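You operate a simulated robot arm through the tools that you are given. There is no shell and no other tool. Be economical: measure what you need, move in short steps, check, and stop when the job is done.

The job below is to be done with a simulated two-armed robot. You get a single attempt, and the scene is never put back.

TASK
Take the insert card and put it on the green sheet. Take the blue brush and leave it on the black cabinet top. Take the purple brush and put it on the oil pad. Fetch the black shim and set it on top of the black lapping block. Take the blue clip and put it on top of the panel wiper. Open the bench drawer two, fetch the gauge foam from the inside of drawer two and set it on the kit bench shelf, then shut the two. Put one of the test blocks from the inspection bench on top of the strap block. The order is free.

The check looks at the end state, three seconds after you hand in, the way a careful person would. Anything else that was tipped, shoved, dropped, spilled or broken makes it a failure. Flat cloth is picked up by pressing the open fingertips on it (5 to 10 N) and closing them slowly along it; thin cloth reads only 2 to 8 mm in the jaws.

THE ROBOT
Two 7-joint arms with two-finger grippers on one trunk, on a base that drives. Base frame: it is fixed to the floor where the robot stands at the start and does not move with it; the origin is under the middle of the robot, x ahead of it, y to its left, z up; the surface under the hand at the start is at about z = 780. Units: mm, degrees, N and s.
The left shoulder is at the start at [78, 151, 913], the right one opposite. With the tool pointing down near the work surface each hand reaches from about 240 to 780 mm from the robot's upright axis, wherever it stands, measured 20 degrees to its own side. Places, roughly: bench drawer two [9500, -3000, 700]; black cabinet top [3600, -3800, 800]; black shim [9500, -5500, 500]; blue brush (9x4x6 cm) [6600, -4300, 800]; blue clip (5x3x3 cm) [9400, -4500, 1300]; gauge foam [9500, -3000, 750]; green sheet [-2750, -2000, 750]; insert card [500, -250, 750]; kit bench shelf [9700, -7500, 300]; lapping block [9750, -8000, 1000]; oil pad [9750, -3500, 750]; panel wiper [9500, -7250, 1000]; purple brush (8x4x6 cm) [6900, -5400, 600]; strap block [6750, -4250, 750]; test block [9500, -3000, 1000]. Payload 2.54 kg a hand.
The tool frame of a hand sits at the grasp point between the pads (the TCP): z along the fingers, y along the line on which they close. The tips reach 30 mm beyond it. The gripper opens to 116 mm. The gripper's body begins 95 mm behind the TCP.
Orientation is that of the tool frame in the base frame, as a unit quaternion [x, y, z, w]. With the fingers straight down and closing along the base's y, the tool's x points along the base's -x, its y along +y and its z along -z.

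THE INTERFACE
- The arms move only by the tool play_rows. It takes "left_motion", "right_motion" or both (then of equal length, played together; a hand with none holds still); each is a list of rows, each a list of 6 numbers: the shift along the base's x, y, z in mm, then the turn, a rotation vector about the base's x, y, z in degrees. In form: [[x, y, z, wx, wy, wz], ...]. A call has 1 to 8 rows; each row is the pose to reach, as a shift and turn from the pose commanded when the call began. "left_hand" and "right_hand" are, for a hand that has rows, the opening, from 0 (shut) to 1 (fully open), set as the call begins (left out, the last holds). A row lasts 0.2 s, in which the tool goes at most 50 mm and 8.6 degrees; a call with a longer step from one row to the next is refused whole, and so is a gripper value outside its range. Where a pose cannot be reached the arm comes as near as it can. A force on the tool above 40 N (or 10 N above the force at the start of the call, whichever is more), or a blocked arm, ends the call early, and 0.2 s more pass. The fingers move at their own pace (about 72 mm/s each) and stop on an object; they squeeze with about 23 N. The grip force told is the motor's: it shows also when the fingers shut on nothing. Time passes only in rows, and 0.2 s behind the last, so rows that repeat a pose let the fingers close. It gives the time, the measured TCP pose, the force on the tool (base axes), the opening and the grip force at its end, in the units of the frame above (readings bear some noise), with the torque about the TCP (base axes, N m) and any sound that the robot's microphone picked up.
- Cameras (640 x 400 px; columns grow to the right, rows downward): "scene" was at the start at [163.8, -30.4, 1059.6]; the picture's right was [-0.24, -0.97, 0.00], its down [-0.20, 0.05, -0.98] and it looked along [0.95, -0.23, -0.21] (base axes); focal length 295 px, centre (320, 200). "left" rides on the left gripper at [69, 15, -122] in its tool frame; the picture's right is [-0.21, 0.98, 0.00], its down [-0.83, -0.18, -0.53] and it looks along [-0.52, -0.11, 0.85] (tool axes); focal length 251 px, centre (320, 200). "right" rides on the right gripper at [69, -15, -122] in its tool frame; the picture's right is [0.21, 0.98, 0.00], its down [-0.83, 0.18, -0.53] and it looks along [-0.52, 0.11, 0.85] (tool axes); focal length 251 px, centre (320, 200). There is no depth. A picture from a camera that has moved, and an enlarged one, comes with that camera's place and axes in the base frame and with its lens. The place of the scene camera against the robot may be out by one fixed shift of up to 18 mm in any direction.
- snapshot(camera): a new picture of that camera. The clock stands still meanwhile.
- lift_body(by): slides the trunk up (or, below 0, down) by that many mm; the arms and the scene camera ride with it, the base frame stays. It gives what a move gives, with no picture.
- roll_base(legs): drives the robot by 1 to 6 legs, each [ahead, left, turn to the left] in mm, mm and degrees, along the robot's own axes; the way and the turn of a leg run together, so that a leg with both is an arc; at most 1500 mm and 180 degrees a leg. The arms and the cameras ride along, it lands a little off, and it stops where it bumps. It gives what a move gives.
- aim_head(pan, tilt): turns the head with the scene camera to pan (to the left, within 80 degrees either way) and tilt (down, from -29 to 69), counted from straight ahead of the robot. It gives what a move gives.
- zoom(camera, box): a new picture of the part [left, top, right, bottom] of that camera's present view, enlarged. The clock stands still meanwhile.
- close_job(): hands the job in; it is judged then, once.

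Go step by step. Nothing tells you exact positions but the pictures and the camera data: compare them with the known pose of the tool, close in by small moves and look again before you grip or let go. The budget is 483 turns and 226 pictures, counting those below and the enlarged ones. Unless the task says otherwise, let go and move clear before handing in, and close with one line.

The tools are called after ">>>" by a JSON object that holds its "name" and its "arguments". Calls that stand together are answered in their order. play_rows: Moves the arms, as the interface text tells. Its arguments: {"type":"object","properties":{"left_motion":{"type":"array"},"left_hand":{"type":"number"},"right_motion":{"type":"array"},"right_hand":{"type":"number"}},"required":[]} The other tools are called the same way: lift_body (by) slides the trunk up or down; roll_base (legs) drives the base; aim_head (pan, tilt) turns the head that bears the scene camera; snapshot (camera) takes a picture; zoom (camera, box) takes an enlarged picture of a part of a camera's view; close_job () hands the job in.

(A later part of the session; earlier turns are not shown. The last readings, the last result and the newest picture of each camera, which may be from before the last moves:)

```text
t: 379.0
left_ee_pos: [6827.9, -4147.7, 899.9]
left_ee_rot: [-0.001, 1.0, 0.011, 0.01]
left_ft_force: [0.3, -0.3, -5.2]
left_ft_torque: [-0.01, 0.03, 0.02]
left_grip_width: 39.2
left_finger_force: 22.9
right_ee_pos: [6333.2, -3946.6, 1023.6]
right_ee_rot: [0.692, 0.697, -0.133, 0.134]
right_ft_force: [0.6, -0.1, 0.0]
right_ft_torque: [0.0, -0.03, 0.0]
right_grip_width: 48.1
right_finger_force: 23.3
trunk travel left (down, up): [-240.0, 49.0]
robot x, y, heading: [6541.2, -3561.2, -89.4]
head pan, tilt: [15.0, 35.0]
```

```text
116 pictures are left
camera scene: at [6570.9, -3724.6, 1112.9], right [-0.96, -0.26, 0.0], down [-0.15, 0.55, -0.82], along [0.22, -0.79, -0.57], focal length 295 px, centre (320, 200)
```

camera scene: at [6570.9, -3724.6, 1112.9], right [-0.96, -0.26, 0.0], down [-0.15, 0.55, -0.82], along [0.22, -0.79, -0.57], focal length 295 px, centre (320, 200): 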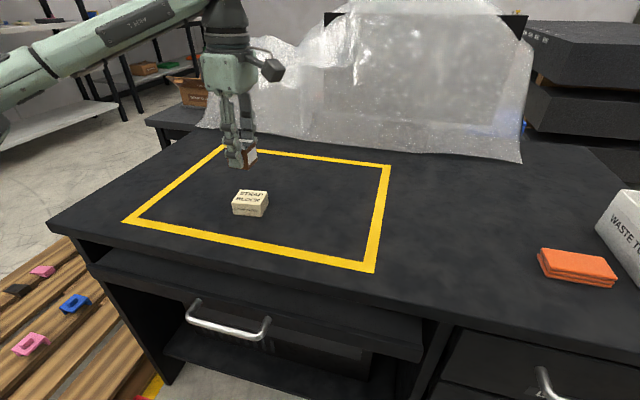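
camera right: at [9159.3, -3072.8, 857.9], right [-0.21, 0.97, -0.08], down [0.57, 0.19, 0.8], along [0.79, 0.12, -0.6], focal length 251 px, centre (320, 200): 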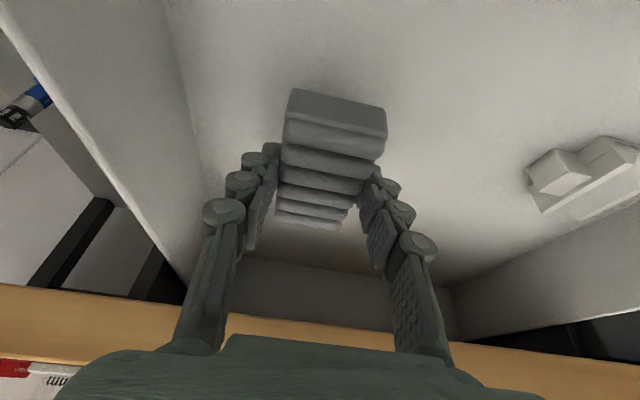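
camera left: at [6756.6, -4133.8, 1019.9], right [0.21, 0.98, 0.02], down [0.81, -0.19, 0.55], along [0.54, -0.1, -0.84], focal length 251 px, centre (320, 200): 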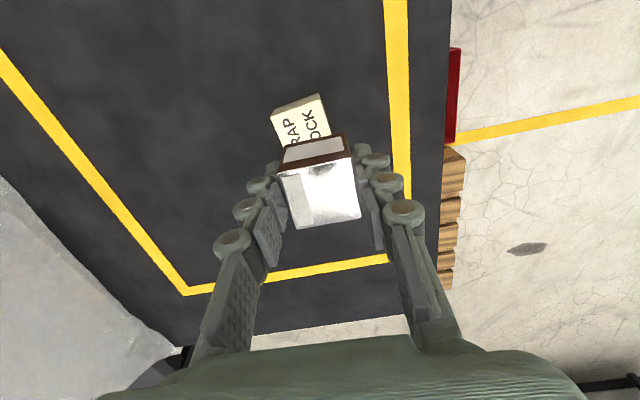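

Strap block centre ≈ [6830, -4157]. I adjust 9 mm in y and lower to just above it.

>>> {"name": "play_rows", "arguments": {"left_motion": [[2, -9, -20, 0, 0, 0], [2, -9, -45, 0, 0, 0], [2, -9, -60, 0, 0, 0]]}}

>>> {"name": "zoom", "arguments": {"camera": "scene", "box": [170, 100, 330, 225]}}

>>> {"name": "zoom", "arguments": {"camera": "left", "box": [200, 50, 440, 250]}}

```text
t: 379.8
left_ee_pos: [6831.0, -4155.6, 839.5]
left_ee_rot: [-0.001, 1.0, 0.01, 0.01]
left_ft_force: [-0.2, 0.3, -4.5]
left_ft_torque: [-0.01, 0.01, 0.04]
left_grip_width: 39.3
left_finger_force: 23.1
right_ee_pos: [6333.7, -3946.6, 1021.9]
right_ee_rot: [0.692, 0.697, -0.133, 0.133]
right_ft_force: [-0.3, 0.2, 0.0]
right_ft_torque: [-0.01, 0.0, 0.02]
right_grip_width: 48.4
right_finger_force: 23.0
trunk travel left (down, up): [-240.0, 49.0]
robot x, y, heading: [6541.6, -3565.6, -89.4]
head pan, tilt: [15.0, 35.0]
```

```text
3.20 times, centred on (250, 162) of scene
camera zoom: at [6570.9, -3724.7, 1112.9], right [-0.96, -0.26, 0.0], down [-0.15, 0.55, -0.82], along [0.22, -0.79, -0.57], focal length 943 px, centre (544, 320)
```

zoom: 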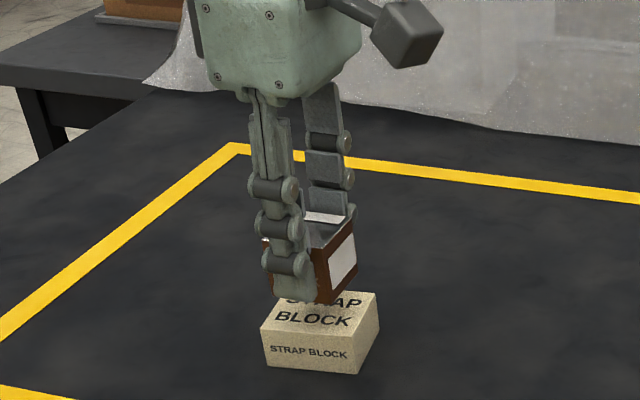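

```text
2.00 times, centred on (320, 150) of left
camera zoom: at [6759.5, -4142.7, 959.4], right [0.21, 0.98, 0.02], down [0.82, -0.19, 0.55], along [0.54, -0.1, -0.84], focal length 503 px, centre (320, 300)
```

zoom: 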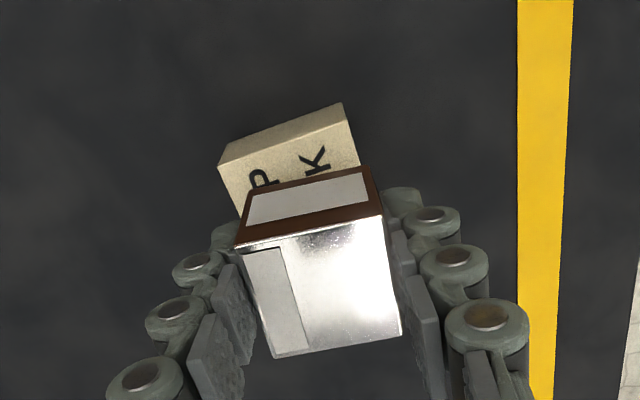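

Nearly aligned; shift 6 mm more in y and lower slowly to contact.

>>> {"name": "play_rows", "arguments": {"left_motion": [[0, -6, -5, 0, 0, 0], [0, -6, -10, 0, 0, 0], [0, -6, -14, 0, 0, 0], [0, -6, -18, 0, 0, 0], [0, -6, -21, 0, 0, 0], [0, -6, -24, 0, 0, 0]]}}

>>> {"name": "zoom", "arguments": {"camera": "scene", "box": [170, 100, 330, 225]}}

```text
t: 381.2
left_ee_pos: [6830.7, -4160.2, 816.1]
left_ee_rot: [-0.001, 1.0, 0.01, 0.01]
left_ft_force: [0.9, 0.5, -3.1]
left_ft_torque: [-0.03, -0.02, 0.02]
left_grip_width: 39.7
left_finger_force: 22.6
right_ee_pos: [6333.7, -3946.1, 1023.5]
right_ee_rot: [0.691, 0.697, -0.132, 0.135]
right_ft_force: [-0.3, -0.1, 0.5]
right_ft_torque: [-0.02, 0.03, -0.01]
right_grip_width: 48.1
right_finger_force: 22.8
trunk travel left (down, up): [-240.0, 49.0]
robot x, y, heading: [6543.0, -3565.7, -89.4]
head pan, tilt: [15.0, 35.0]
```

```text
3.20 times, centred on (250, 162) of scene
camera zoom: at [6570.8, -3724.4, 1112.9], right [-0.96, -0.26, 0.0], down [-0.15, 0.55, -0.82], along [0.22, -0.79, -0.57], focal length 943 px, centre (544, 320)
```

zoom: 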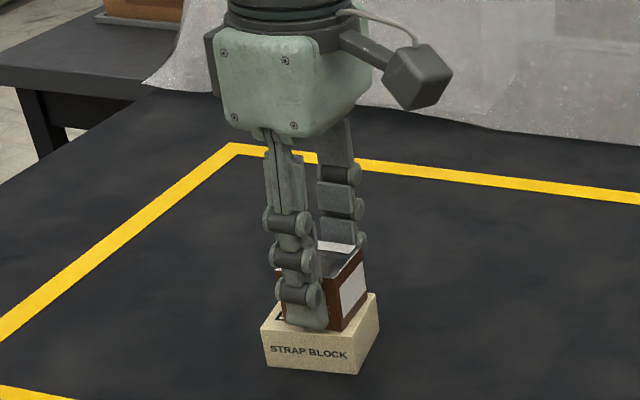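

>>> {"name": "play_rows", "arguments": {"left_motion": [[0, 0, -2, 0, 0, 0], [0, 0, -4, 0, 0, 0], [0, 0, -6, 0, 0, 0], [0, 0, -8, 0, 0, 0]]}}

>>> {"name": "zoom", "arguments": {"camera": "scene", "box": [170, 100, 330, 225]}}

```text
t: 382.2
left_ee_pos: [6828.7, -4160.3, 810.1]
left_ee_rot: [-0.002, 1.0, 0.008, 0.01]
left_ft_force: [0.7, -2.1, 17.0]
left_ft_torque: [-0.1, -0.01, -0.03]
left_grip_width: 39.8
left_finger_force: 22.6
right_ee_pos: [6332.5, -3945.1, 1024.1]
right_ee_rot: [0.691, 0.697, -0.133, 0.136]
right_ft_force: [0.2, 0.8, 1.3]
right_ft_torque: [0.0, 0.02, 0.0]
right_grip_width: 48.3
right_finger_force: 23.0
trunk travel left (down, up): [-240.0, 49.0]
robot x, y, heading: [6544.7, -3562.2, -89.9]
head pan, tilt: [15.0, 35.0]
```

```text
3.20 times, centred on (250, 162) of scene
camera zoom: at [6570.0, -3723.0, 1113.3], right [-0.96, -0.26, 0.0], down [-0.15, 0.55, -0.82], along [0.22, -0.79, -0.57], focal length 943 px, centre (544, 320)
```

zoom: 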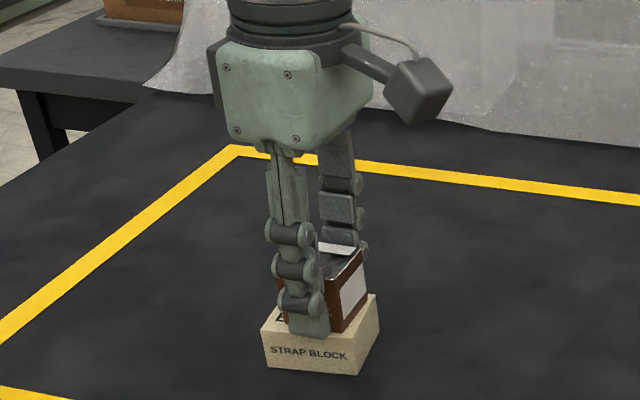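

Contact made, block well within the strap block's top. Release and lift.

>>> {"name": "play_rows", "arguments": {"left_motion": [[0, 0, 1, 0, 0, 0], [0, 0, 1, 0, 0, 0], [0, 0, 1, 0, 0, 0]], "left_hand": 0.7}}

>>> {"name": "play_rows", "arguments": {"left_motion": [[0, 0, 25, 0, 0, 0], [0, 0, 65, 0, 0, 0], [0, 0, 110, 0, 0, 0], [-10, 20, 150, 0, 0, 0], [-25, 55, 180, 0, 0, 0], [-45, 90, 205, 0, 0, 0], [-70, 125, 225, 0, 0, 0], [-95, 160, 240, 0, 0, 0]]}}

>>> {"name": "zoom", "arguments": {"camera": "scene", "box": [170, 100, 330, 225]}}

```text
t: 383.0
left_ee_pos: [6830.5, -4160.9, 808.7]
left_ee_rot: [-0.001, 1.0, 0.011, 0.011]
left_ft_force: [-0.1, -0.4, 1.0]
left_ft_torque: [0.01, -0.03, 0.02]
left_grip_width: 81.4
left_finger_force: 0.2
right_ee_pos: [6332.9, -3947.0, 1023.9]
right_ee_rot: [0.691, 0.698, -0.133, 0.134]
right_ft_force: [0.7, -0.1, 0.5]
right_ft_torque: [-0.02, 0.07, 0.03]
right_grip_width: 48.6
right_finger_force: 23.1
trunk travel left (down, up): [-240.0, 49.0]
robot x, y, heading: [6543.9, -3562.3, -89.8]
head pan, tilt: [15.0, 35.0]
```

```text
t: 384.8
left_ee_pos: [6734.8, -3999.5, 1048.4]
left_ee_rot: [-0.002, 1.0, 0.01, 0.011]
left_ft_force: [0.0, -0.3, -0.6]
left_ft_torque: [-0.01, 0.01, 0.01]
left_grip_width: 81.0
left_finger_force: 0.1
right_ee_pos: [6332.7, -3945.7, 1024.4]
right_ee_rot: [0.692, 0.697, -0.133, 0.135]
right_ft_force: [-0.3, -0.4, 0.2]
right_ft_torque: [-0.01, -0.01, 0.02]
right_grip_width: 48.1
right_finger_force: 23.3
trunk travel left (down, up): [-240.0, 49.0]
robot x, y, heading: [6542.0, -3563.2, -89.5]
head pan, tilt: [15.0, 35.0]
```

```text
3.20 times, centred on (250, 162) of scene
camera zoom: at [6570.3, -3723.9, 1113.0], right [-0.96, -0.26, 0.0], down [-0.15, 0.55, -0.82], along [0.22, -0.79, -0.57], focal length 943 px, centre (544, 320)
```

zoom: 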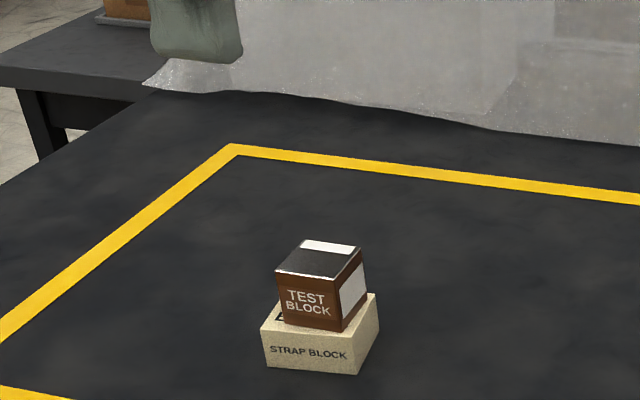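

Test block sits on the strap block. Now to the rack for the blue clip (≈[9400, -4500, 1300]).

>>> {"name": "roll_base", "arguments": {"legs": [[-320, 0, 0], [0, 0, 89.6], [1080, 0, 0], [1080, 0, 0], [0, -1200, 0]]}}

>>> {"name": "aim_head", "arguments": {"pan": 0, "tilt": 0}}

>>> {"name": "snapshot", "arguments": {"camera": "scene"}}

```text
t: 412.5
left_ee_pos: [9137.3, -4263.9, 1048.6]
left_ee_rot: [-0.707, 0.707, 0.015, 0.0]
left_ft_force: [-0.9, -0.8, 0.0]
left_ft_torque: [-0.01, 0.0, 0.0]
left_grip_width: 81.4
left_finger_force: 0.1
right_ee_pos: [9081.5, -4666.6, 1023.1]
right_ee_rot: [-0.002, 0.982, 0.001, 0.189]
right_ft_force: [-0.2, 0.3, 0.2]
right_ft_torque: [-0.02, 0.0, 0.01]
right_grip_width: 48.2
right_finger_force: 23.2
trunk travel left (down, up): [-240.0, 49.0]
robot x, y, heading: [8698.8, -4453.7, 0.1]
head pan, tilt: [15.0, 35.0]
```

```text
t: 413.5
left_ee_pos: [9136.0, -4263.8, 1049.1]
left_ee_rot: [-0.706, 0.708, 0.014, 0.001]
left_ft_force: [-0.3, -0.5, 0.9]
left_ft_torque: [0.01, 0.03, 0.0]
left_grip_width: 81.2
left_finger_force: 0.1
right_ee_pos: [9079.8, -4666.2, 1023.1]
right_ee_rot: [-0.002, 0.982, 0.0, 0.189]
right_ft_force: [0.3, -0.1, -0.6]
right_ft_torque: [0.01, 0.0, 0.02]
right_grip_width: 48.4
right_finger_force: 23.2
trunk travel left (down, up): [-240.0, 49.0]
robot x, y, heading: [8699.0, -4454.6, 0.0]
head pan, tilt: [0.0, 0.0]
```

```text
110 pictures are left
camera scene: at [8861.7, -4463.3, 1169.0], right [0.0, -1.0, 0.0], down [0.0, 0.0, -1.0], along [1.0, 0.0, 0.0], focal length 295 px, centre (320, 200)
```

scene: 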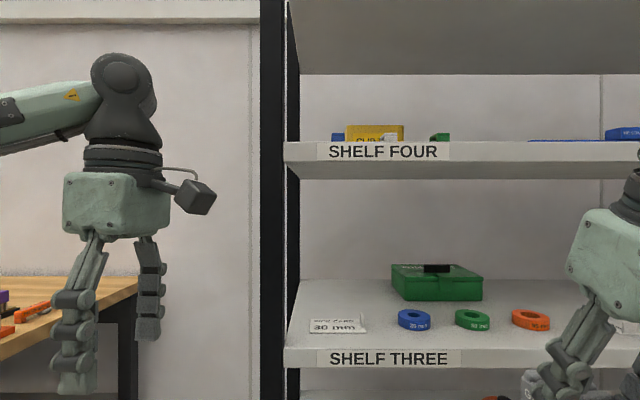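

Shelf four's top is at z ≈ 1273. I raise the trunk fully and look closer for the blue clip.

>>> {"name": "lift_body", "arguments": {"by": 49}}

>>> {"name": "zoom", "arguments": {"camera": "scene", "box": [280, 110, 480, 235]}}

>>> {"name": "zoom", "arguments": {"camera": "scene", "box": [440, 110, 640, 235]}}

```text
t: 414.4
left_ee_pos: [9136.2, -4263.7, 1097.6]
left_ee_rot: [-0.707, 0.707, 0.015, 0.0]
left_ft_force: [0.7, 0.7, 0.3]
left_ft_torque: [-0.02, 0.01, -0.02]
left_grip_width: 81.1
left_finger_force: 0.0
right_ee_pos: [9080.3, -4666.4, 1072.8]
right_ee_rot: [-0.002, 0.982, 0.0, 0.189]
right_ft_force: [-0.5, -0.1, -0.7]
right_ft_torque: [0.0, 0.03, 0.01]
right_grip_width: 48.2
right_finger_force: 23.3
trunk travel left (down, up): [-289.0, 0.0]
robot x, y, heading: [8695.9, -4451.9, 0.2]
head pan, tilt: [0.0, 0.0]
```

```text
3.20 times, centred on (380, 172) of scene
camera zoom: at [8861.9, -4463.3, 1218.0], right [0.0, -1.0, 0.0], down [0.0, 0.0, -1.0], along [1.0, 0.0, 0.0], focal length 943 px, centre (128, 288)
```

zoom: 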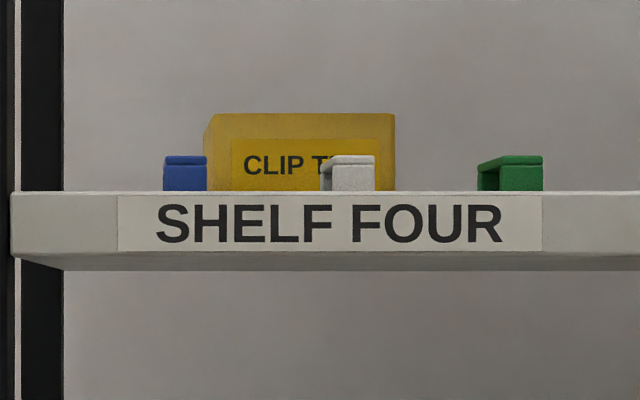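

```text
3.20 times, centred on (540, 172) of scene
camera zoom: at [8861.9, -4463.3, 1218.0], right [0.0, -1.0, 0.0], down [0.0, 0.0, -1.0], along [1.0, 0.0, 0.0], focal length 943 px, centre (-384, 288)
```

zoom: 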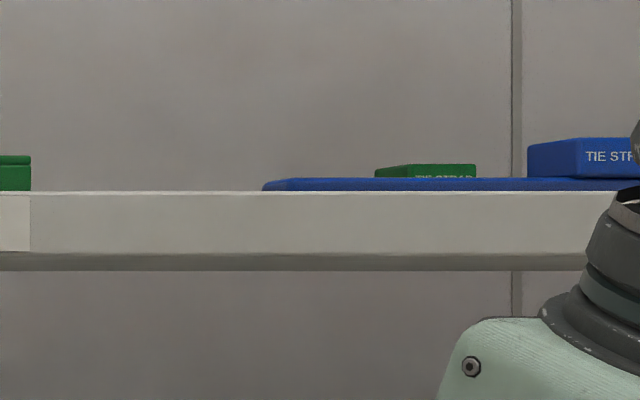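

The blue clip is at ≈ y -4498, on shelf z ≈ 1273, left of the clip tray. I'll approach with the left hand tilted 45° forward and closing along y; first undo its 90° yaw.

>>> {"name": "play_rows", "arguments": {"left_motion": [[-10, 0, 10, 0, 0, -8.5], [-20, 0, 20, 0, 0, -17], [-25, 0, 30, 0, 0, -25.5], [-30, 0, 40, 0, 0, -34], [-30, 0, 50, 0, 0, -42.5], [-30, 0, 60, 0, 0, -51], [-30, 0, 70, 0, 0, -59.5], [-30, 0, 80, 0, 0, -68]], "left_hand": 0.55}}

>>> {"name": "play_rows", "arguments": {"left_motion": [[0, 0, 10, 0, 0, -8], [0, 0, 20, 0, 0, -16], [0, 0, 30, 0, 0, -22]]}}

>>> {"name": "play_rows", "arguments": {"left_motion": [[0, 0, 15, 0, -8.5, 0], [0, 0, 30, 0, -17, 0], [0, 0, 50, 0, -25.5, 0], [0, 0, 70, 0, -34, 0], [0, 0, 90, 0, -42.5, 0], [0, 0, 105, 0, -45, 0]]}}

>>> {"name": "roll_base", "arguments": {"legs": [[0, -130, 0]]}}

>>> {"name": "snapshot", "arguments": {"camera": "left"}}

```text
t: 416.2
left_ee_pos: [9105.6, -4263.4, 1177.9]
left_ee_rot: [-0.189, 0.982, 0.012, 0.008]
left_ft_force: [-0.2, 0.8, 0.4]
left_ft_torque: [0.01, 0.03, -0.02]
left_grip_width: 63.8
left_finger_force: 0.0
right_ee_pos: [9081.1, -4666.5, 1073.2]
right_ee_rot: [-0.002, 0.982, 0.0, 0.19]
right_ft_force: [0.8, 0.8, 0.1]
right_ft_torque: [0.02, 0.03, 0.0]
right_grip_width: 48.3
right_finger_force: 23.2
trunk travel left (down, up): [-289.0, 0.0]
robot x, y, heading: [8696.4, -4457.7, 0.1]
head pan, tilt: [0.0, 0.0]
```

```text
t: 417.0
left_ee_pos: [9106.2, -4264.5, 1207.6]
left_ee_rot: [0.002, 1.0, 0.01, 0.011]
left_ft_force: [0.4, 0.4, 1.2]
left_ft_torque: [0.0, -0.03, -0.02]
left_grip_width: 64.0
left_finger_force: 0.0
right_ee_pos: [9081.4, -4666.9, 1073.3]
right_ee_rot: [-0.002, 0.982, 0.001, 0.189]
right_ft_force: [-0.3, 0.3, -0.6]
right_ft_torque: [0.01, 0.0, -0.01]
right_grip_width: 48.5
right_finger_force: 23.0
trunk travel left (down, up): [-289.0, 0.0]
robot x, y, heading: [8695.9, -4457.6, 0.3]
head pan, tilt: [0.0, 0.0]
```

```text
t: 418.4
left_ee_pos: [9107.1, -4264.3, 1313.8]
left_ee_rot: [-0.004, 0.919, 0.01, 0.393]
left_ft_force: [0.0, 0.6, -0.3]
left_ft_torque: [-0.01, 0.02, -0.03]
left_grip_width: 63.9
left_finger_force: 0.1
right_ee_pos: [9081.0, -4665.2, 1072.3]
right_ee_rot: [-0.001, 0.982, 0.001, 0.189]
right_ft_force: [-0.8, 0.1, -0.4]
right_ft_torque: [-0.01, 0.0, -0.01]
right_grip_width: 48.2
right_finger_force: 23.1
trunk travel left (down, up): [-289.0, 0.0]
robot x, y, heading: [8699.9, -4458.3, -0.1]
head pan, tilt: [0.0, 0.0]
```

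```text
t: 420.3
left_ee_pos: [9106.7, -4395.4, 1313.0]
left_ee_rot: [-0.002, 0.92, 0.01, 0.392]
left_ft_force: [-0.1, 0.3, -0.6]
left_ft_torque: [-0.02, 0.03, 0.03]
left_grip_width: 63.6
left_finger_force: 0.1
right_ee_pos: [9080.5, -4795.6, 1073.0]
right_ee_rot: [-0.003, 0.982, 0.002, 0.19]
right_ft_force: [-0.4, -0.6, -0.2]
right_ft_torque: [-0.03, 0.04, 0.0]
right_grip_width: 48.4
right_finger_force: 23.0
trunk travel left (down, up): [-289.0, 0.0]
robot x, y, heading: [8700.4, -4586.6, -0.0]
head pan, tilt: [0.0, 0.0]
```

```text
107 pictures are left
camera left: at [8971.4, -4381.2, 1346.3], right [0.14, 0.98, 0.17], down [0.19, -0.19, 0.96], along [0.97, -0.1, -0.21], focal length 251 px, centre (320, 200)
```

left: 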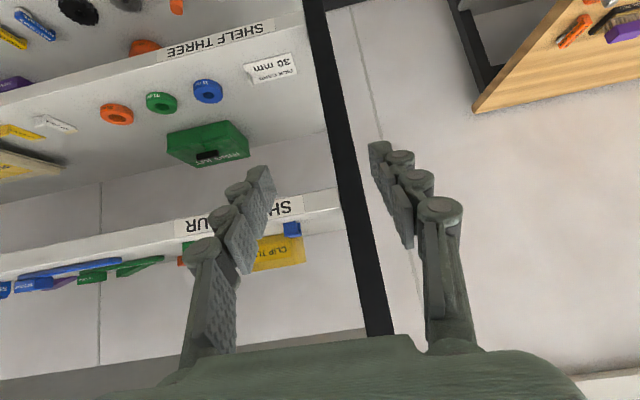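

The clip is ≈ x 9465. I align the left hand in y, pull the right hand back a bit, and drive 300 mm forward.

>>> {"name": "play_rows", "arguments": {"left_motion": [[0, -26, 0, 0, 0, 0], [0, -52, 2, 0, 0, 0], [0, -78, 4, 0, 0, 0], [0, -103, 7, 0, 0, 0]], "left_hand": 0.5, "right_motion": [[-20, 0, 0, 0, 0, 0], [-40, 0, 0, 0, 0, 0], [-60, 0, 0, 0, 0, 0], [-70, 0, 0, 0, 0, 0]]}}

>>> {"name": "roll_base", "arguments": {"legs": [[290, 0, 0]]}}

>>> {"name": "snapshot", "arguments": {"camera": "left"}}

>>> {"name": "snapshot", "arguments": {"camera": "scene"}}

```text
t: 421.3
left_ee_pos: [9104.9, -4496.8, 1320.2]
left_ee_rot: [-0.003, 0.92, 0.01, 0.393]
left_ft_force: [0.5, -0.2, 0.4]
left_ft_torque: [0.01, 0.0, 0.01]
left_grip_width: 58.0
left_finger_force: 0.0
right_ee_pos: [9010.8, -4796.3, 1074.2]
right_ee_rot: [-0.002, 0.982, 0.002, 0.19]
right_ft_force: [-0.5, 0.7, -0.1]
right_ft_torque: [0.02, -0.01, 0.03]
right_grip_width: 48.1
right_finger_force: 22.6
trunk travel left (down, up): [-289.0, 0.0]
robot x, y, heading: [8695.8, -4587.5, 0.2]
head pan, tilt: [0.0, 0.0]
```

```text
t: 423.4
left_ee_pos: [9397.5, -4498.2, 1318.9]
left_ee_rot: [-0.002, 0.92, 0.009, 0.393]
left_ft_force: [1.0, -0.9, 0.6]
left_ft_torque: [0.01, -0.01, 0.02]
left_grip_width: 57.8
left_finger_force: 0.1
right_ee_pos: [9301.4, -4796.8, 1072.8]
right_ee_rot: [-0.002, 0.982, 0.001, 0.189]
right_ft_force: [-0.3, 0.3, -0.2]
right_ft_torque: [0.0, 0.01, -0.04]
right_grip_width: 48.5
right_finger_force: 22.9
trunk travel left (down, up): [-289.0, 0.0]
robot x, y, heading: [8984.7, -4584.6, -0.0]
head pan, tilt: [0.0, 0.0]
```

```text
106 pictures are left
camera left: at [9262.4, -4483.9, 1353.1], right [0.14, 0.98, 0.17], down [0.19, -0.19, 0.96], along [0.97, -0.1, -0.21], focal length 251 px, centre (320, 200)
```

left: 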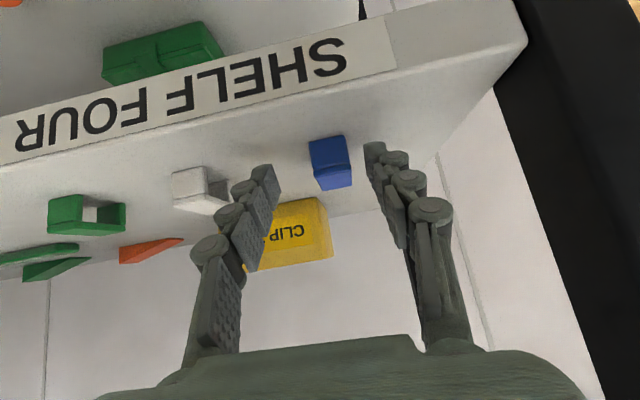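

```text
105 pictures are left
camera scene: at [9153.1, -4593.4, 1218.0], right [0.0, -1.0, 0.0], down [0.0, 0.0, -1.0], along [1.0, 0.0, 0.0], focal length 295 px, centre (320, 200)
```

scene: 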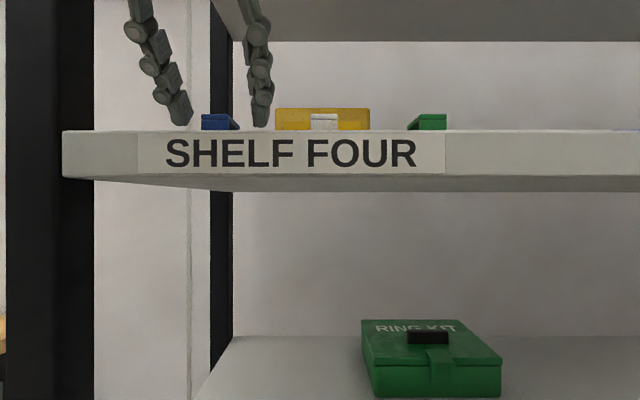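

Clip ≈ x 9430–9475, y ≈ -4490. I slide the fingers around it, keeping the tips just above the shelf.

>>> {"name": "play_rows", "arguments": {"left_motion": [[0, 8, 0, 0, 0, 0], [20, 8, 0, 0, 0, 0], [40, 8, -6, 0, 0, 0], [50, 8, -12, 0, 0, 0]]}}

>>> {"name": "snapshot", "arguments": {"camera": "left"}}

>>> {"name": "zoom", "arguments": {"camera": "scene", "box": [120, 50, 320, 175]}}

```text
t: 424.4
left_ee_pos: [9447.4, -4489.2, 1308.8]
left_ee_rot: [-0.003, 0.919, 0.01, 0.394]
left_ft_force: [-0.2, 0.2, 0.6]
left_ft_torque: [-0.01, 0.0, -0.02]
left_grip_width: 58.2
left_finger_force: 0.1
right_ee_pos: [9301.4, -4796.2, 1073.6]
right_ee_rot: [-0.001, 0.982, 0.0, 0.189]
right_ft_force: [0.7, 0.2, -0.7]
right_ft_torque: [0.03, 0.01, 0.01]
right_grip_width: 48.6
right_finger_force: 23.5
trunk travel left (down, up): [-289.0, 0.0]
robot x, y, heading: [8989.1, -4582.8, 0.0]
head pan, tilt: [0.0, 0.0]
```

```text
104 pictures are left
camera left: at [9311.9, -4475.9, 1341.5], right [0.14, 0.98, 0.17], down [0.19, -0.19, 0.96], along [0.97, -0.1, -0.21], focal length 251 px, centre (320, 200)
```

left: 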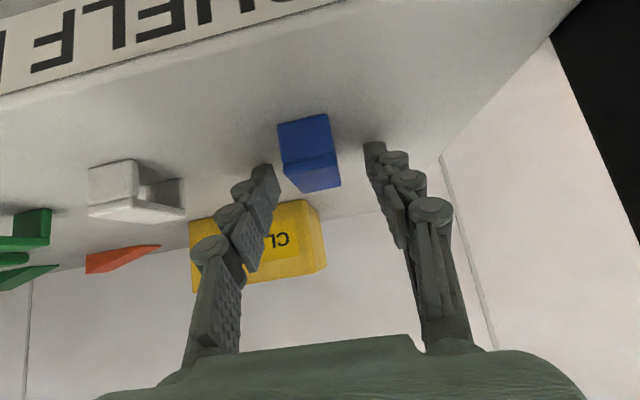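

```text
3.20 times, centred on (220, 112) of scene
camera zoom: at [9152.5, -4593.4, 1218.1], right [0.0, -1.0, 0.0], down [0.0, 0.0, -1.0], along [1.0, 0.0, 0.0], focal length 943 px, centre (640, 480)
```

zoom: 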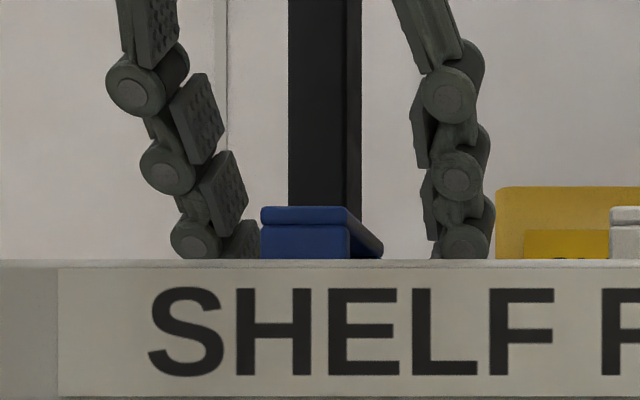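

The clip is between the fingers. Close, then lift slightly and check.

>>> {"name": "play_rows", "arguments": {"left_motion": [[0, 0, 0, 0, 0, 0], [0, 0, 0, 0, 0, 0], [0, 0, 0, 0, 0, 0], [0, 0, 0, 0, 0, 0], [0, 0, 10, 0, 0, 0], [0, 0, 25, 0, 0, 0]], "left_hand": 0}}

>>> {"name": "snapshot", "arguments": {"camera": "left"}}

```text
t: 425.8
left_ee_pos: [9447.1, -4489.1, 1333.9]
left_ee_rot: [-0.003, 0.92, 0.01, 0.392]
left_ft_force: [0.1, 0.0, 0.3]
left_ft_torque: [0.02, -0.04, 0.0]
left_grip_width: 23.3
left_finger_force: 23.0
right_ee_pos: [9300.1, -4796.3, 1073.9]
right_ee_rot: [-0.001, 0.982, 0.0, 0.188]
right_ft_force: [0.0, 0.3, 0.0]
right_ft_torque: [-0.04, -0.01, -0.03]
right_grip_width: 48.2
right_finger_force: 23.1
trunk travel left (down, up): [-289.0, 0.0]
robot x, y, heading: [8988.0, -4586.1, 0.3]
head pan, tilt: [0.0, 0.0]
```

```text
102 pictures are left
camera left: at [9311.8, -4476.3, 1366.3], right [0.14, 0.98, 0.17], down [0.19, -0.19, 0.96], along [0.97, -0.1, -0.21], focal length 251 px, centre (320, 200)
```

left: 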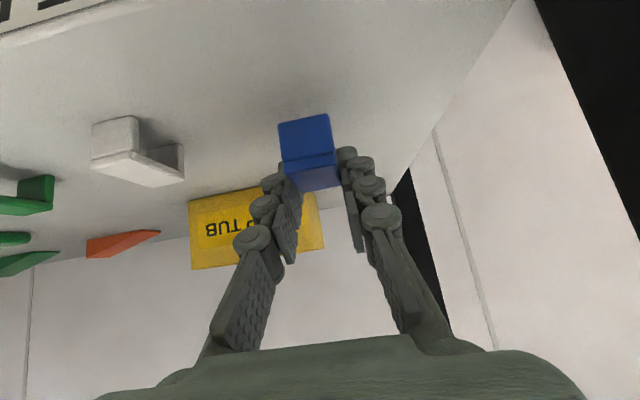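

Clip held. I back out of the rack and slide right along the corridor to the south bench (y ≈ -7280).

>>> {"name": "roll_base", "arguments": {"legs": [[-300, 0, 0], [0, -1350, 0], [0, -1340, 0]]}}

>>> {"name": "aim_head", "arguments": {"pan": 0, "tilt": 25}}

>>> {"name": "snapshot", "arguments": {"camera": "scene"}}

```text
t: 453.3
left_ee_pos: [9156.6, -7188.4, 1332.3]
left_ee_rot: [-0.005, 0.92, 0.011, 0.392]
left_ft_force: [0.5, 1.1, -0.7]
left_ft_torque: [0.02, 0.01, 0.01]
left_grip_width: 23.3
left_finger_force: 22.9
right_ee_pos: [9012.4, -7496.0, 1074.1]
right_ee_rot: [-0.004, 0.982, 0.001, 0.189]
right_ft_force: [-0.1, -0.9, -0.2]
right_ft_torque: [0.0, 0.02, 0.01]
right_grip_width: 48.6
right_finger_force: 23.3
trunk travel left (down, up): [-289.0, 0.0]
robot x, y, heading: [8699.6, -7283.5, 0.3]
head pan, tilt: [0.0, 0.0]
```

```text
t: 454.2
left_ee_pos: [9156.6, -7188.8, 1332.2]
left_ee_rot: [-0.006, 0.92, 0.011, 0.392]
left_ft_force: [-0.2, -0.2, 0.4]
left_ft_torque: [0.0, -0.02, -0.01]
left_grip_width: 23.3
left_finger_force: 23.3
right_ee_pos: [9012.9, -7496.9, 1072.7]
right_ee_rot: [-0.005, 0.982, 0.0, 0.188]
right_ft_force: [-0.6, 0.2, -0.2]
right_ft_torque: [0.0, 0.0, -0.01]
right_grip_width: 48.2
right_finger_force: 23.3
trunk travel left (down, up): [-289.0, 0.0]
robot x, y, heading: [8697.9, -7284.6, 0.5]
head pan, tilt: [0.0, 25.0]
```

```text
101 pictures are left
camera scene: at [8864.7, -7294.0, 1177.8], right [0.01, -1.0, 0.0], down [-0.42, 0.0, -0.91], along [0.91, 0.01, -0.42], focal length 295 px, centre (320, 200)
```

scene: 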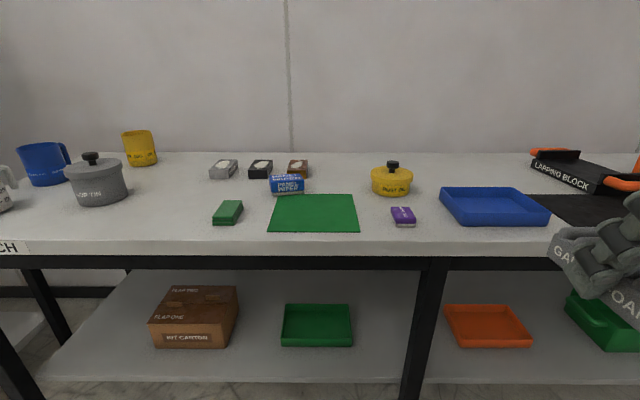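

Kit bench in view. Zoom on the blue item (panel wiper?) and the lapping block.

>>> {"name": "zoom", "arguments": {"camera": "scene", "box": [200, 140, 360, 240]}}

>>> {"name": "zoom", "arguments": {"camera": "scene", "box": [480, 130, 640, 230]}}

```text
4.00 times, centred on (280, 190) of scene
camera zoom: at [8864.7, -7294.0, 1177.8], right [0.01, -1.0, 0.0], down [-0.42, 0.0, -0.91], along [0.91, 0.01, -0.42], focal length 1178 px, centre (480, 240)
```

zoom: 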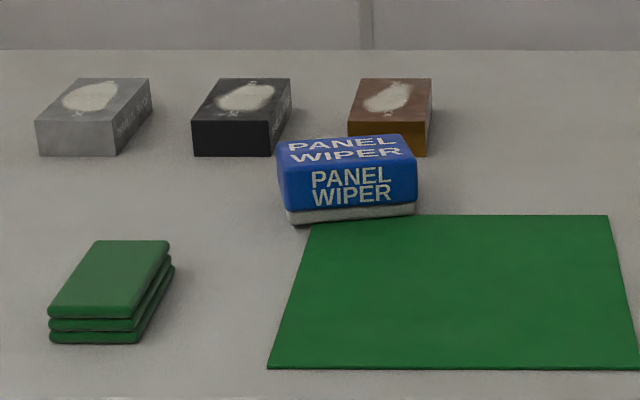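

```text
4.00 times, centred on (560, 180) of scene
camera zoom: at [8864.7, -7294.0, 1177.8], right [0.01, -1.0, 0.0], down [-0.42, 0.0, -0.91], along [0.91, 0.01, -0.42], focal length 1178 px, centre (-640, 280)
```

zoom: 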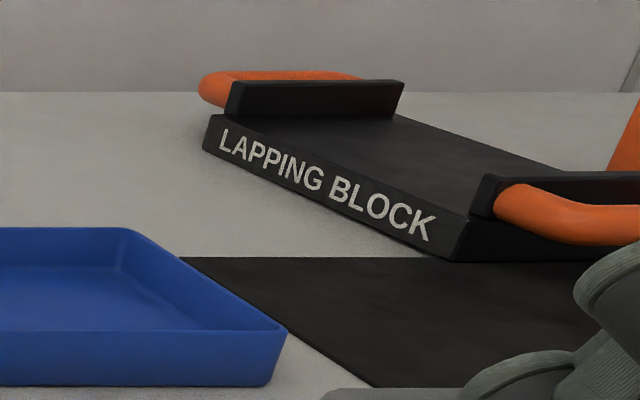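

The panel wiper is at ≈ [9640, -7195], top ≈ 890. I drive forward 330 mm and lower the trunk somewhat, then take the hand camera view.

>>> {"name": "roll_base", "arguments": {"legs": [[330, -20, -0.5]]}}

>>> {"name": "lift_body", "arguments": {"by": -90}}

>>> {"name": "snapshot", "arguments": {"camera": "scene"}}

>>> {"name": "snapshot", "arguments": {"camera": "left"}}

```text
t: 456.4
left_ee_pos: [9486.6, -7212.2, 1332.3]
left_ee_rot: [0.0, 0.92, 0.008, 0.392]
left_ft_force: [-0.1, -0.3, 0.1]
left_ft_torque: [-0.02, 0.0, 0.02]
left_grip_width: 23.2
left_finger_force: 22.9
right_ee_pos: [9339.1, -7518.9, 1073.1]
right_ee_rot: [0.0, 0.982, 0.0, 0.189]
right_ft_force: [0.0, 0.5, 0.6]
right_ft_torque: [-0.01, -0.01, 0.0]
right_grip_width: 48.5
right_finger_force: 23.2
trunk travel left (down, up): [-289.0, 0.0]
robot x, y, heading: [9030.4, -7306.9, -0.3]
head pan, tilt: [0.0, 25.0]
```

```text
t: 457.7
left_ee_pos: [9486.2, -7212.4, 1242.7]
left_ee_rot: [-0.002, 0.92, 0.01, 0.392]
left_ft_force: [0.2, 0.1, -0.9]
left_ft_torque: [0.02, 0.03, -0.03]
left_grip_width: 23.3
left_finger_force: 22.9
right_ee_pos: [9339.7, -7519.7, 983.7]
right_ee_rot: [0.001, 0.982, 0.0, 0.189]
right_ft_force: [0.1, 0.4, -0.2]
right_ft_torque: [-0.02, -0.05, 0.01]
right_grip_width: 48.4
right_finger_force: 23.0
trunk travel left (down, up): [-199.0, 90.0]
robot x, y, heading: [9026.5, -7306.0, -0.5]
head pan, tilt: [0.0, 25.0]
```

```text
98 pictures are left
camera scene: at [9193.2, -7315.3, 1087.8], right [0.0, -1.0, 0.0], down [-0.42, 0.0, -0.91], along [0.91, 0.0, -0.42], focal length 295 px, centre (320, 200)
```

scene: 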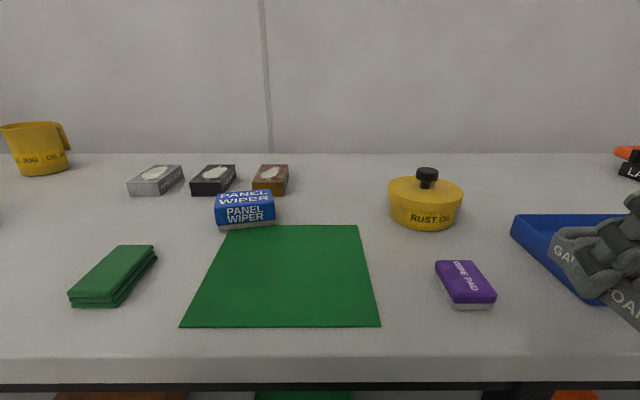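

```text
97 pictures are left
camera left: at [9350.9, -7198.9, 1276.4], right [0.14, 0.98, 0.17], down [0.19, -0.19, 0.96], along [0.97, -0.1, -0.21], focal length 251 px, centre (320, 200)
```

left: 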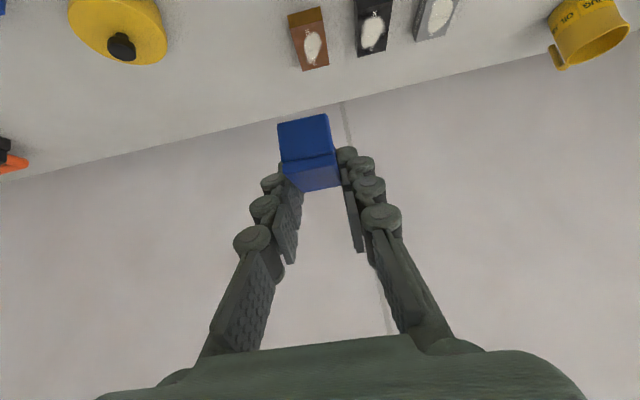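

Bench top ≈ 854; wiper top centre ≈ [9618, -7195, 895]. I bring the clip above it.

>>> {"name": "play_rows", "arguments": {"left_motion": [[20, 3, -35, 0, 0, 0], [40, 6, -70, 0, 0, 0], [60, 9, -105, 0, 0, 0], [80, 12, -140, 0, 0, 0], [100, 15, -175, 0, 0, 0], [118, 17, -210, 0, 0, 0], [130, 17, -245, 0, 0, 0], [132, 17, -263, 0, 0, 0]]}}

>>> {"name": "snapshot", "arguments": {"camera": "left"}}

>>> {"name": "zoom", "arguments": {"camera": "scene", "box": [160, 120, 360, 245]}}

```text
t: 459.5
left_ee_pos: [9618.7, -7195.5, 979.9]
left_ee_rot: [0.0, 0.92, 0.008, 0.393]
left_ft_force: [0.0, -0.2, -0.1]
left_ft_torque: [0.02, 0.02, -0.02]
left_grip_width: 23.4
left_finger_force: 22.7
right_ee_pos: [9339.6, -7518.0, 984.2]
right_ee_rot: [0.001, 0.982, 0.0, 0.189]
right_ft_force: [0.2, -0.2, -0.6]
right_ft_torque: [0.01, 0.0, 0.03]
right_grip_width: 48.3
right_finger_force: 23.1
trunk travel left (down, up): [-199.0, 90.0]
robot x, y, heading: [9030.0, -7307.8, -0.3]
head pan, tilt: [0.0, 25.0]
```

```text
96 pictures are left
camera left: at [9483.0, -7181.9, 1013.4], right [0.14, 0.98, 0.17], down [0.19, -0.19, 0.96], along [0.97, -0.1, -0.21], focal length 251 px, centre (320, 200)
```

left: 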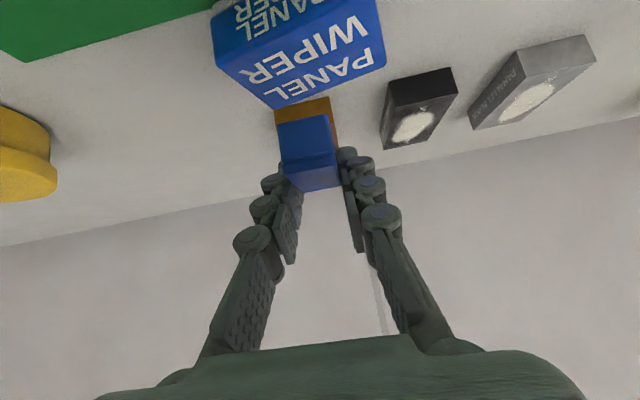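

```text
3.20 times, centred on (260, 182) of scene
camera zoom: at [9193.4, -7315.3, 1087.7], right [0.0, -1.0, 0.0], down [-0.42, 0.0, -0.91], along [0.91, 0.0, -0.42], focal length 943 px, centre (512, 256)
```

zoom: 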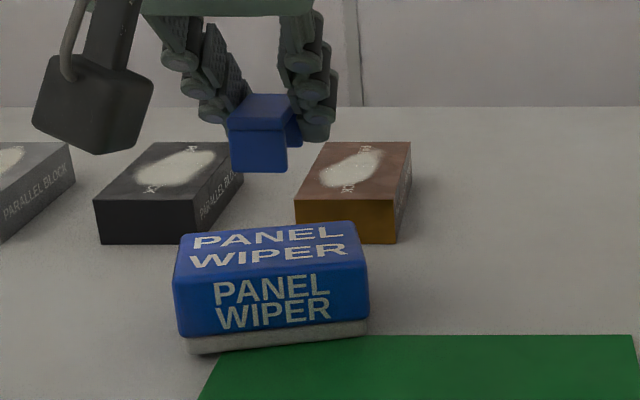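

Refined wiper top centre ≈ [9630, -7189, ~890]. Adjust and lower close.

>>> {"name": "play_rows", "arguments": {"left_motion": [[6, 3, -8, 0, 0, 0], [13, 6, -18, 0, 0, 0], [13, 6, -28, 0, 0, 0], [13, 6, -36, 0, 0, 0]]}}

>>> {"name": "snapshot", "arguments": {"camera": "left"}}

>>> {"name": "zoom", "arguments": {"camera": "scene", "box": [160, 120, 360, 245]}}

```text
t: 460.5
left_ee_pos: [9631.4, -7188.9, 944.2]
left_ee_rot: [0.001, 0.92, 0.007, 0.393]
left_ft_force: [-0.2, 0.9, -0.5]
left_ft_torque: [-0.04, -0.01, 0.01]
left_grip_width: 23.2
left_finger_force: 22.6
right_ee_pos: [9339.7, -7518.7, 983.0]
right_ee_rot: [0.001, 0.982, 0.0, 0.19]
right_ft_force: [-0.1, -0.3, -0.7]
right_ft_torque: [0.0, 0.02, 0.02]
right_grip_width: 48.2
right_finger_force: 22.9
trunk travel left (down, up): [-199.0, 90.0]
robot x, y, heading: [9024.3, -7304.7, 0.0]
head pan, tilt: [0.0, 25.0]
```

```text
94 pictures are left
camera left: at [9496.1, -7175.5, 977.7], right [0.14, 0.98, 0.17], down [0.19, -0.19, 0.96], along [0.97, -0.1, -0.21], focal length 251 px, centre (320, 200)
```

left: 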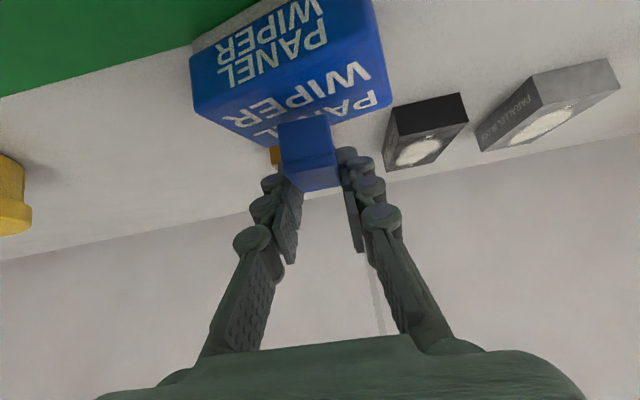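

```text
3.20 times, centred on (260, 182) of scene
camera zoom: at [9193.3, -7315.3, 1087.7], right [0.0, -1.0, 0.0], down [-0.42, 0.0, -0.91], along [0.91, 0.0, -0.42], focal length 943 px, centre (512, 256)
```

zoom: 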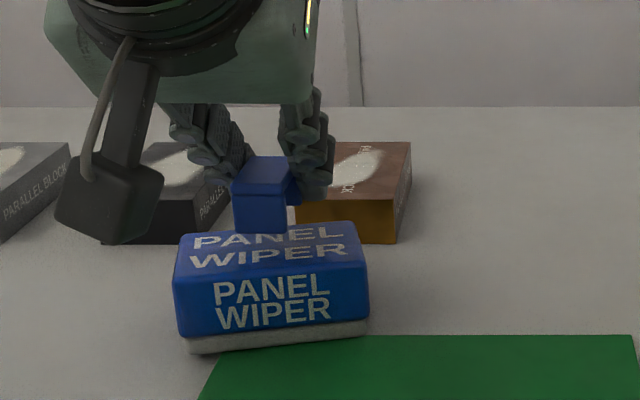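

Clip should shift ~8 mm toward me and ~6 mm right. Then lower to contact.

>>> {"name": "play_rows", "arguments": {"left_motion": [[-8, -6, -4, 0, 0, 0], [-8, -6, -8, 0, 0, 0], [-8, -6, -12, 0, 0, 0], [-8, -6, -15, 0, 0, 0], [-8, -6, -18, 0, 0, 0]]}}

>>> {"name": "zoom", "arguments": {"camera": "scene", "box": [160, 120, 360, 245]}}

```text
t: 461.7
left_ee_pos: [9623.8, -7195.9, 930.0]
left_ee_rot: [0.0, 0.918, 0.007, 0.397]
left_ft_force: [4.5, 0.3, 21.9]
left_ft_torque: [-0.19, 0.22, 0.0]
left_grip_width: 23.3
left_finger_force: 23.3
right_ee_pos: [9338.2, -7517.8, 983.8]
right_ee_rot: [0.001, 0.982, 0.0, 0.19]
right_ft_force: [-0.1, 0.1, 0.4]
right_ft_torque: [-0.02, 0.04, -0.02]
right_grip_width: 48.5
right_finger_force: 23.3
trunk travel left (down, up): [-199.0, 90.0]
robot x, y, heading: [9031.2, -7303.5, -0.2]
head pan, tilt: [0.0, 25.0]
```

```text
3.20 times, centred on (260, 182) of scene
camera zoom: at [9192.0, -7315.6, 1088.3], right [0.0, -1.0, 0.0], down [-0.42, 0.0, -0.91], along [0.91, 0.0, -0.42], focal length 943 px, centre (512, 256)
```

zoom: 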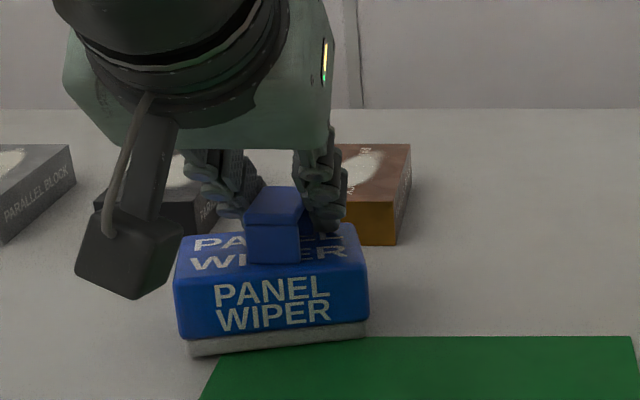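

Clip rests on the wiper. Open and retreat back-and-up.

>>> {"name": "play_rows", "arguments": {"left_motion": [[0, 0, 1, 0, 0, 0], [0, 0, 1, 0, 0, 0], [0, 0, 1, 0, 0, 0]], "left_hand": 0.45}}

>>> {"name": "play_rows", "arguments": {"left_motion": [[-14, 0, 14, 0, 0, 0], [-32, 0, 32, 0, 0, 0], [-55, 0, 60, 0, 0, 0], [-75, 5, 95, 0, 0, 0], [-95, 10, 135, 0, 0, 0], [-125, 15, 165, 0, 0, 0], [-165, 20, 185, 0, 0, 0], [-205, 25, 200, 0, 0, 0]]}}

>>> {"name": "zoom", "arguments": {"camera": "scene", "box": [160, 120, 360, 245]}}

```text
t: 462.5
left_ee_pos: [9621.6, -7195.8, 926.9]
left_ee_rot: [-0.001, 0.919, 0.009, 0.394]
left_ft_force: [2.3, -1.2, 19.0]
left_ft_torque: [-0.17, -0.27, 0.06]
left_grip_width: 52.2
left_finger_force: 6.3
right_ee_pos: [9338.4, -7519.2, 983.1]
right_ee_rot: [0.001, 0.982, -0.001, 0.19]
right_ft_force: [0.2, 0.6, -1.4]
right_ft_torque: [-0.01, 0.0, 0.01]
right_grip_width: 48.3
right_finger_force: 23.4
trunk travel left (down, up): [-199.0, 90.0]
robot x, y, heading: [9028.9, -7304.1, -0.1]
head pan, tilt: [0.0, 25.0]
```

```text
t: 464.3
left_ee_pos: [9417.3, -7169.3, 1127.0]
left_ee_rot: [0.0, 0.92, 0.008, 0.393]
left_ft_force: [0.0, 0.2, 0.0]
left_ft_torque: [0.02, 0.01, 0.01]
left_grip_width: 52.3
left_finger_force: 0.0
right_ee_pos: [9339.2, -7518.9, 984.6]
right_ee_rot: [0.0, 0.982, 0.0, 0.19]
right_ft_force: [-0.8, 0.9, -0.2]
right_ft_torque: [0.0, 0.01, -0.04]
right_grip_width: 48.5
right_finger_force: 23.2
trunk travel left (down, up): [-199.0, 90.0]
robot x, y, heading: [9026.5, -7304.9, -0.1]
head pan, tilt: [0.0, 25.0]
```

```text
3.20 times, centred on (260, 182) of scene
camera zoom: at [9192.9, -7315.3, 1087.8], right [0.0, -1.0, 0.0], down [-0.42, 0.0, -0.91], along [0.91, 0.0, -0.42], focal length 943 px, centre (512, 256)
```

zoom: 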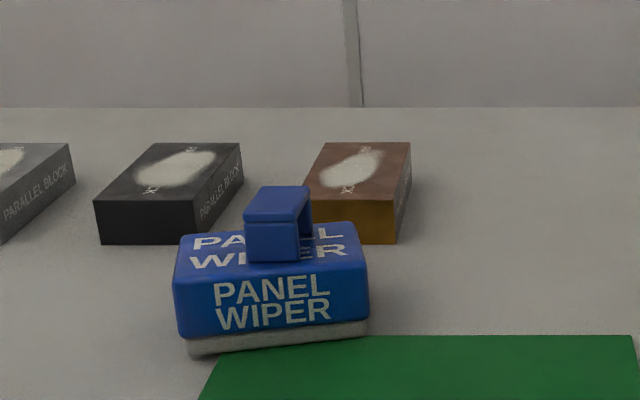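

Clip is on the panel wiper. Now the foam: I back off 170 mm, lower the trunk fully and look at the lower shelf.

>>> {"name": "roll_base", "arguments": {"legs": [[-170, 0, 0]]}}

>>> {"name": "lift_body", "arguments": {"by": -195}}

>>> {"name": "aim_head", "arguments": {"pan": -10, "tilt": 35}}

>>> {"name": "snapshot", "arguments": {"camera": "scene"}}

```text
t: 465.7
left_ee_pos: [9247.7, -7170.1, 1126.4]
left_ee_rot: [-0.001, 0.92, 0.008, 0.392]
left_ft_force: [0.7, -0.5, 0.3]
left_ft_torque: [0.02, -0.04, 0.03]
left_grip_width: 52.3
left_finger_force: 0.0
right_ee_pos: [9168.7, -7517.7, 983.7]
right_ee_rot: [0.001, 0.982, -0.001, 0.189]
right_ft_force: [0.0, 0.1, -0.3]
right_ft_torque: [0.0, 0.0, 0.02]
right_grip_width: 48.2
right_finger_force: 23.5
trunk travel left (down, up): [-199.0, 90.0]
robot x, y, heading: [8857.0, -7307.8, -0.2]
head pan, tilt: [0.0, 25.0]
```

```text
t: 467.9
left_ee_pos: [9247.9, -7168.5, 931.0]
left_ee_rot: [-0.001, 0.92, 0.009, 0.392]
left_ft_force: [-0.3, -1.0, 0.4]
left_ft_torque: [0.03, -0.04, 0.0]
left_grip_width: 52.2
left_finger_force: 0.1
right_ee_pos: [9169.8, -7517.9, 788.5]
right_ee_rot: [0.001, 0.982, 0.0, 0.189]
right_ft_force: [-0.6, -0.6, 0.3]
right_ft_torque: [0.0, -0.01, 0.03]
right_grip_width: 48.5
right_finger_force: 23.5
trunk travel left (down, up): [-4.0, 285.0]
robot x, y, heading: [8854.4, -7307.9, -0.1]
head pan, tilt: [0.0, 25.0]
```

```text
t: 468.6
left_ee_pos: [9248.7, -7169.6, 931.5]
left_ee_rot: [-0.001, 0.92, 0.009, 0.393]
left_ft_force: [-0.3, -0.9, -0.1]
left_ft_torque: [0.01, -0.02, 0.01]
left_grip_width: 52.2
left_finger_force: 0.1
right_ee_pos: [9168.8, -7518.3, 787.6]
right_ee_rot: [0.001, 0.982, 0.0, 0.189]
right_ft_force: [-0.1, -0.6, 0.9]
right_ft_torque: [0.01, -0.02, -0.01]
right_grip_width: 48.5
right_finger_force: 23.2
trunk travel left (down, up): [-4.0, 285.0]
robot x, y, heading: [8859.5, -7305.3, -0.1]
head pan, tilt: [-10.0, 35.0]
```

```text
90 pictures are left
camera scene: at [9017.9, -7329.8, 877.0], right [-0.18, -0.98, 0.0], down [-0.56, 0.1, -0.82], along [0.81, -0.15, -0.57], focal length 295 px, centre (320, 200)
```

scene: 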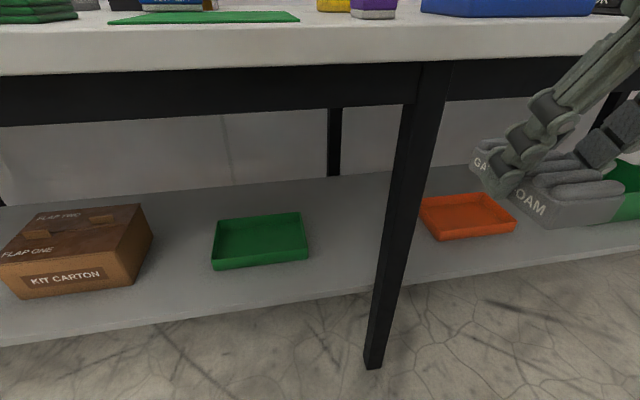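

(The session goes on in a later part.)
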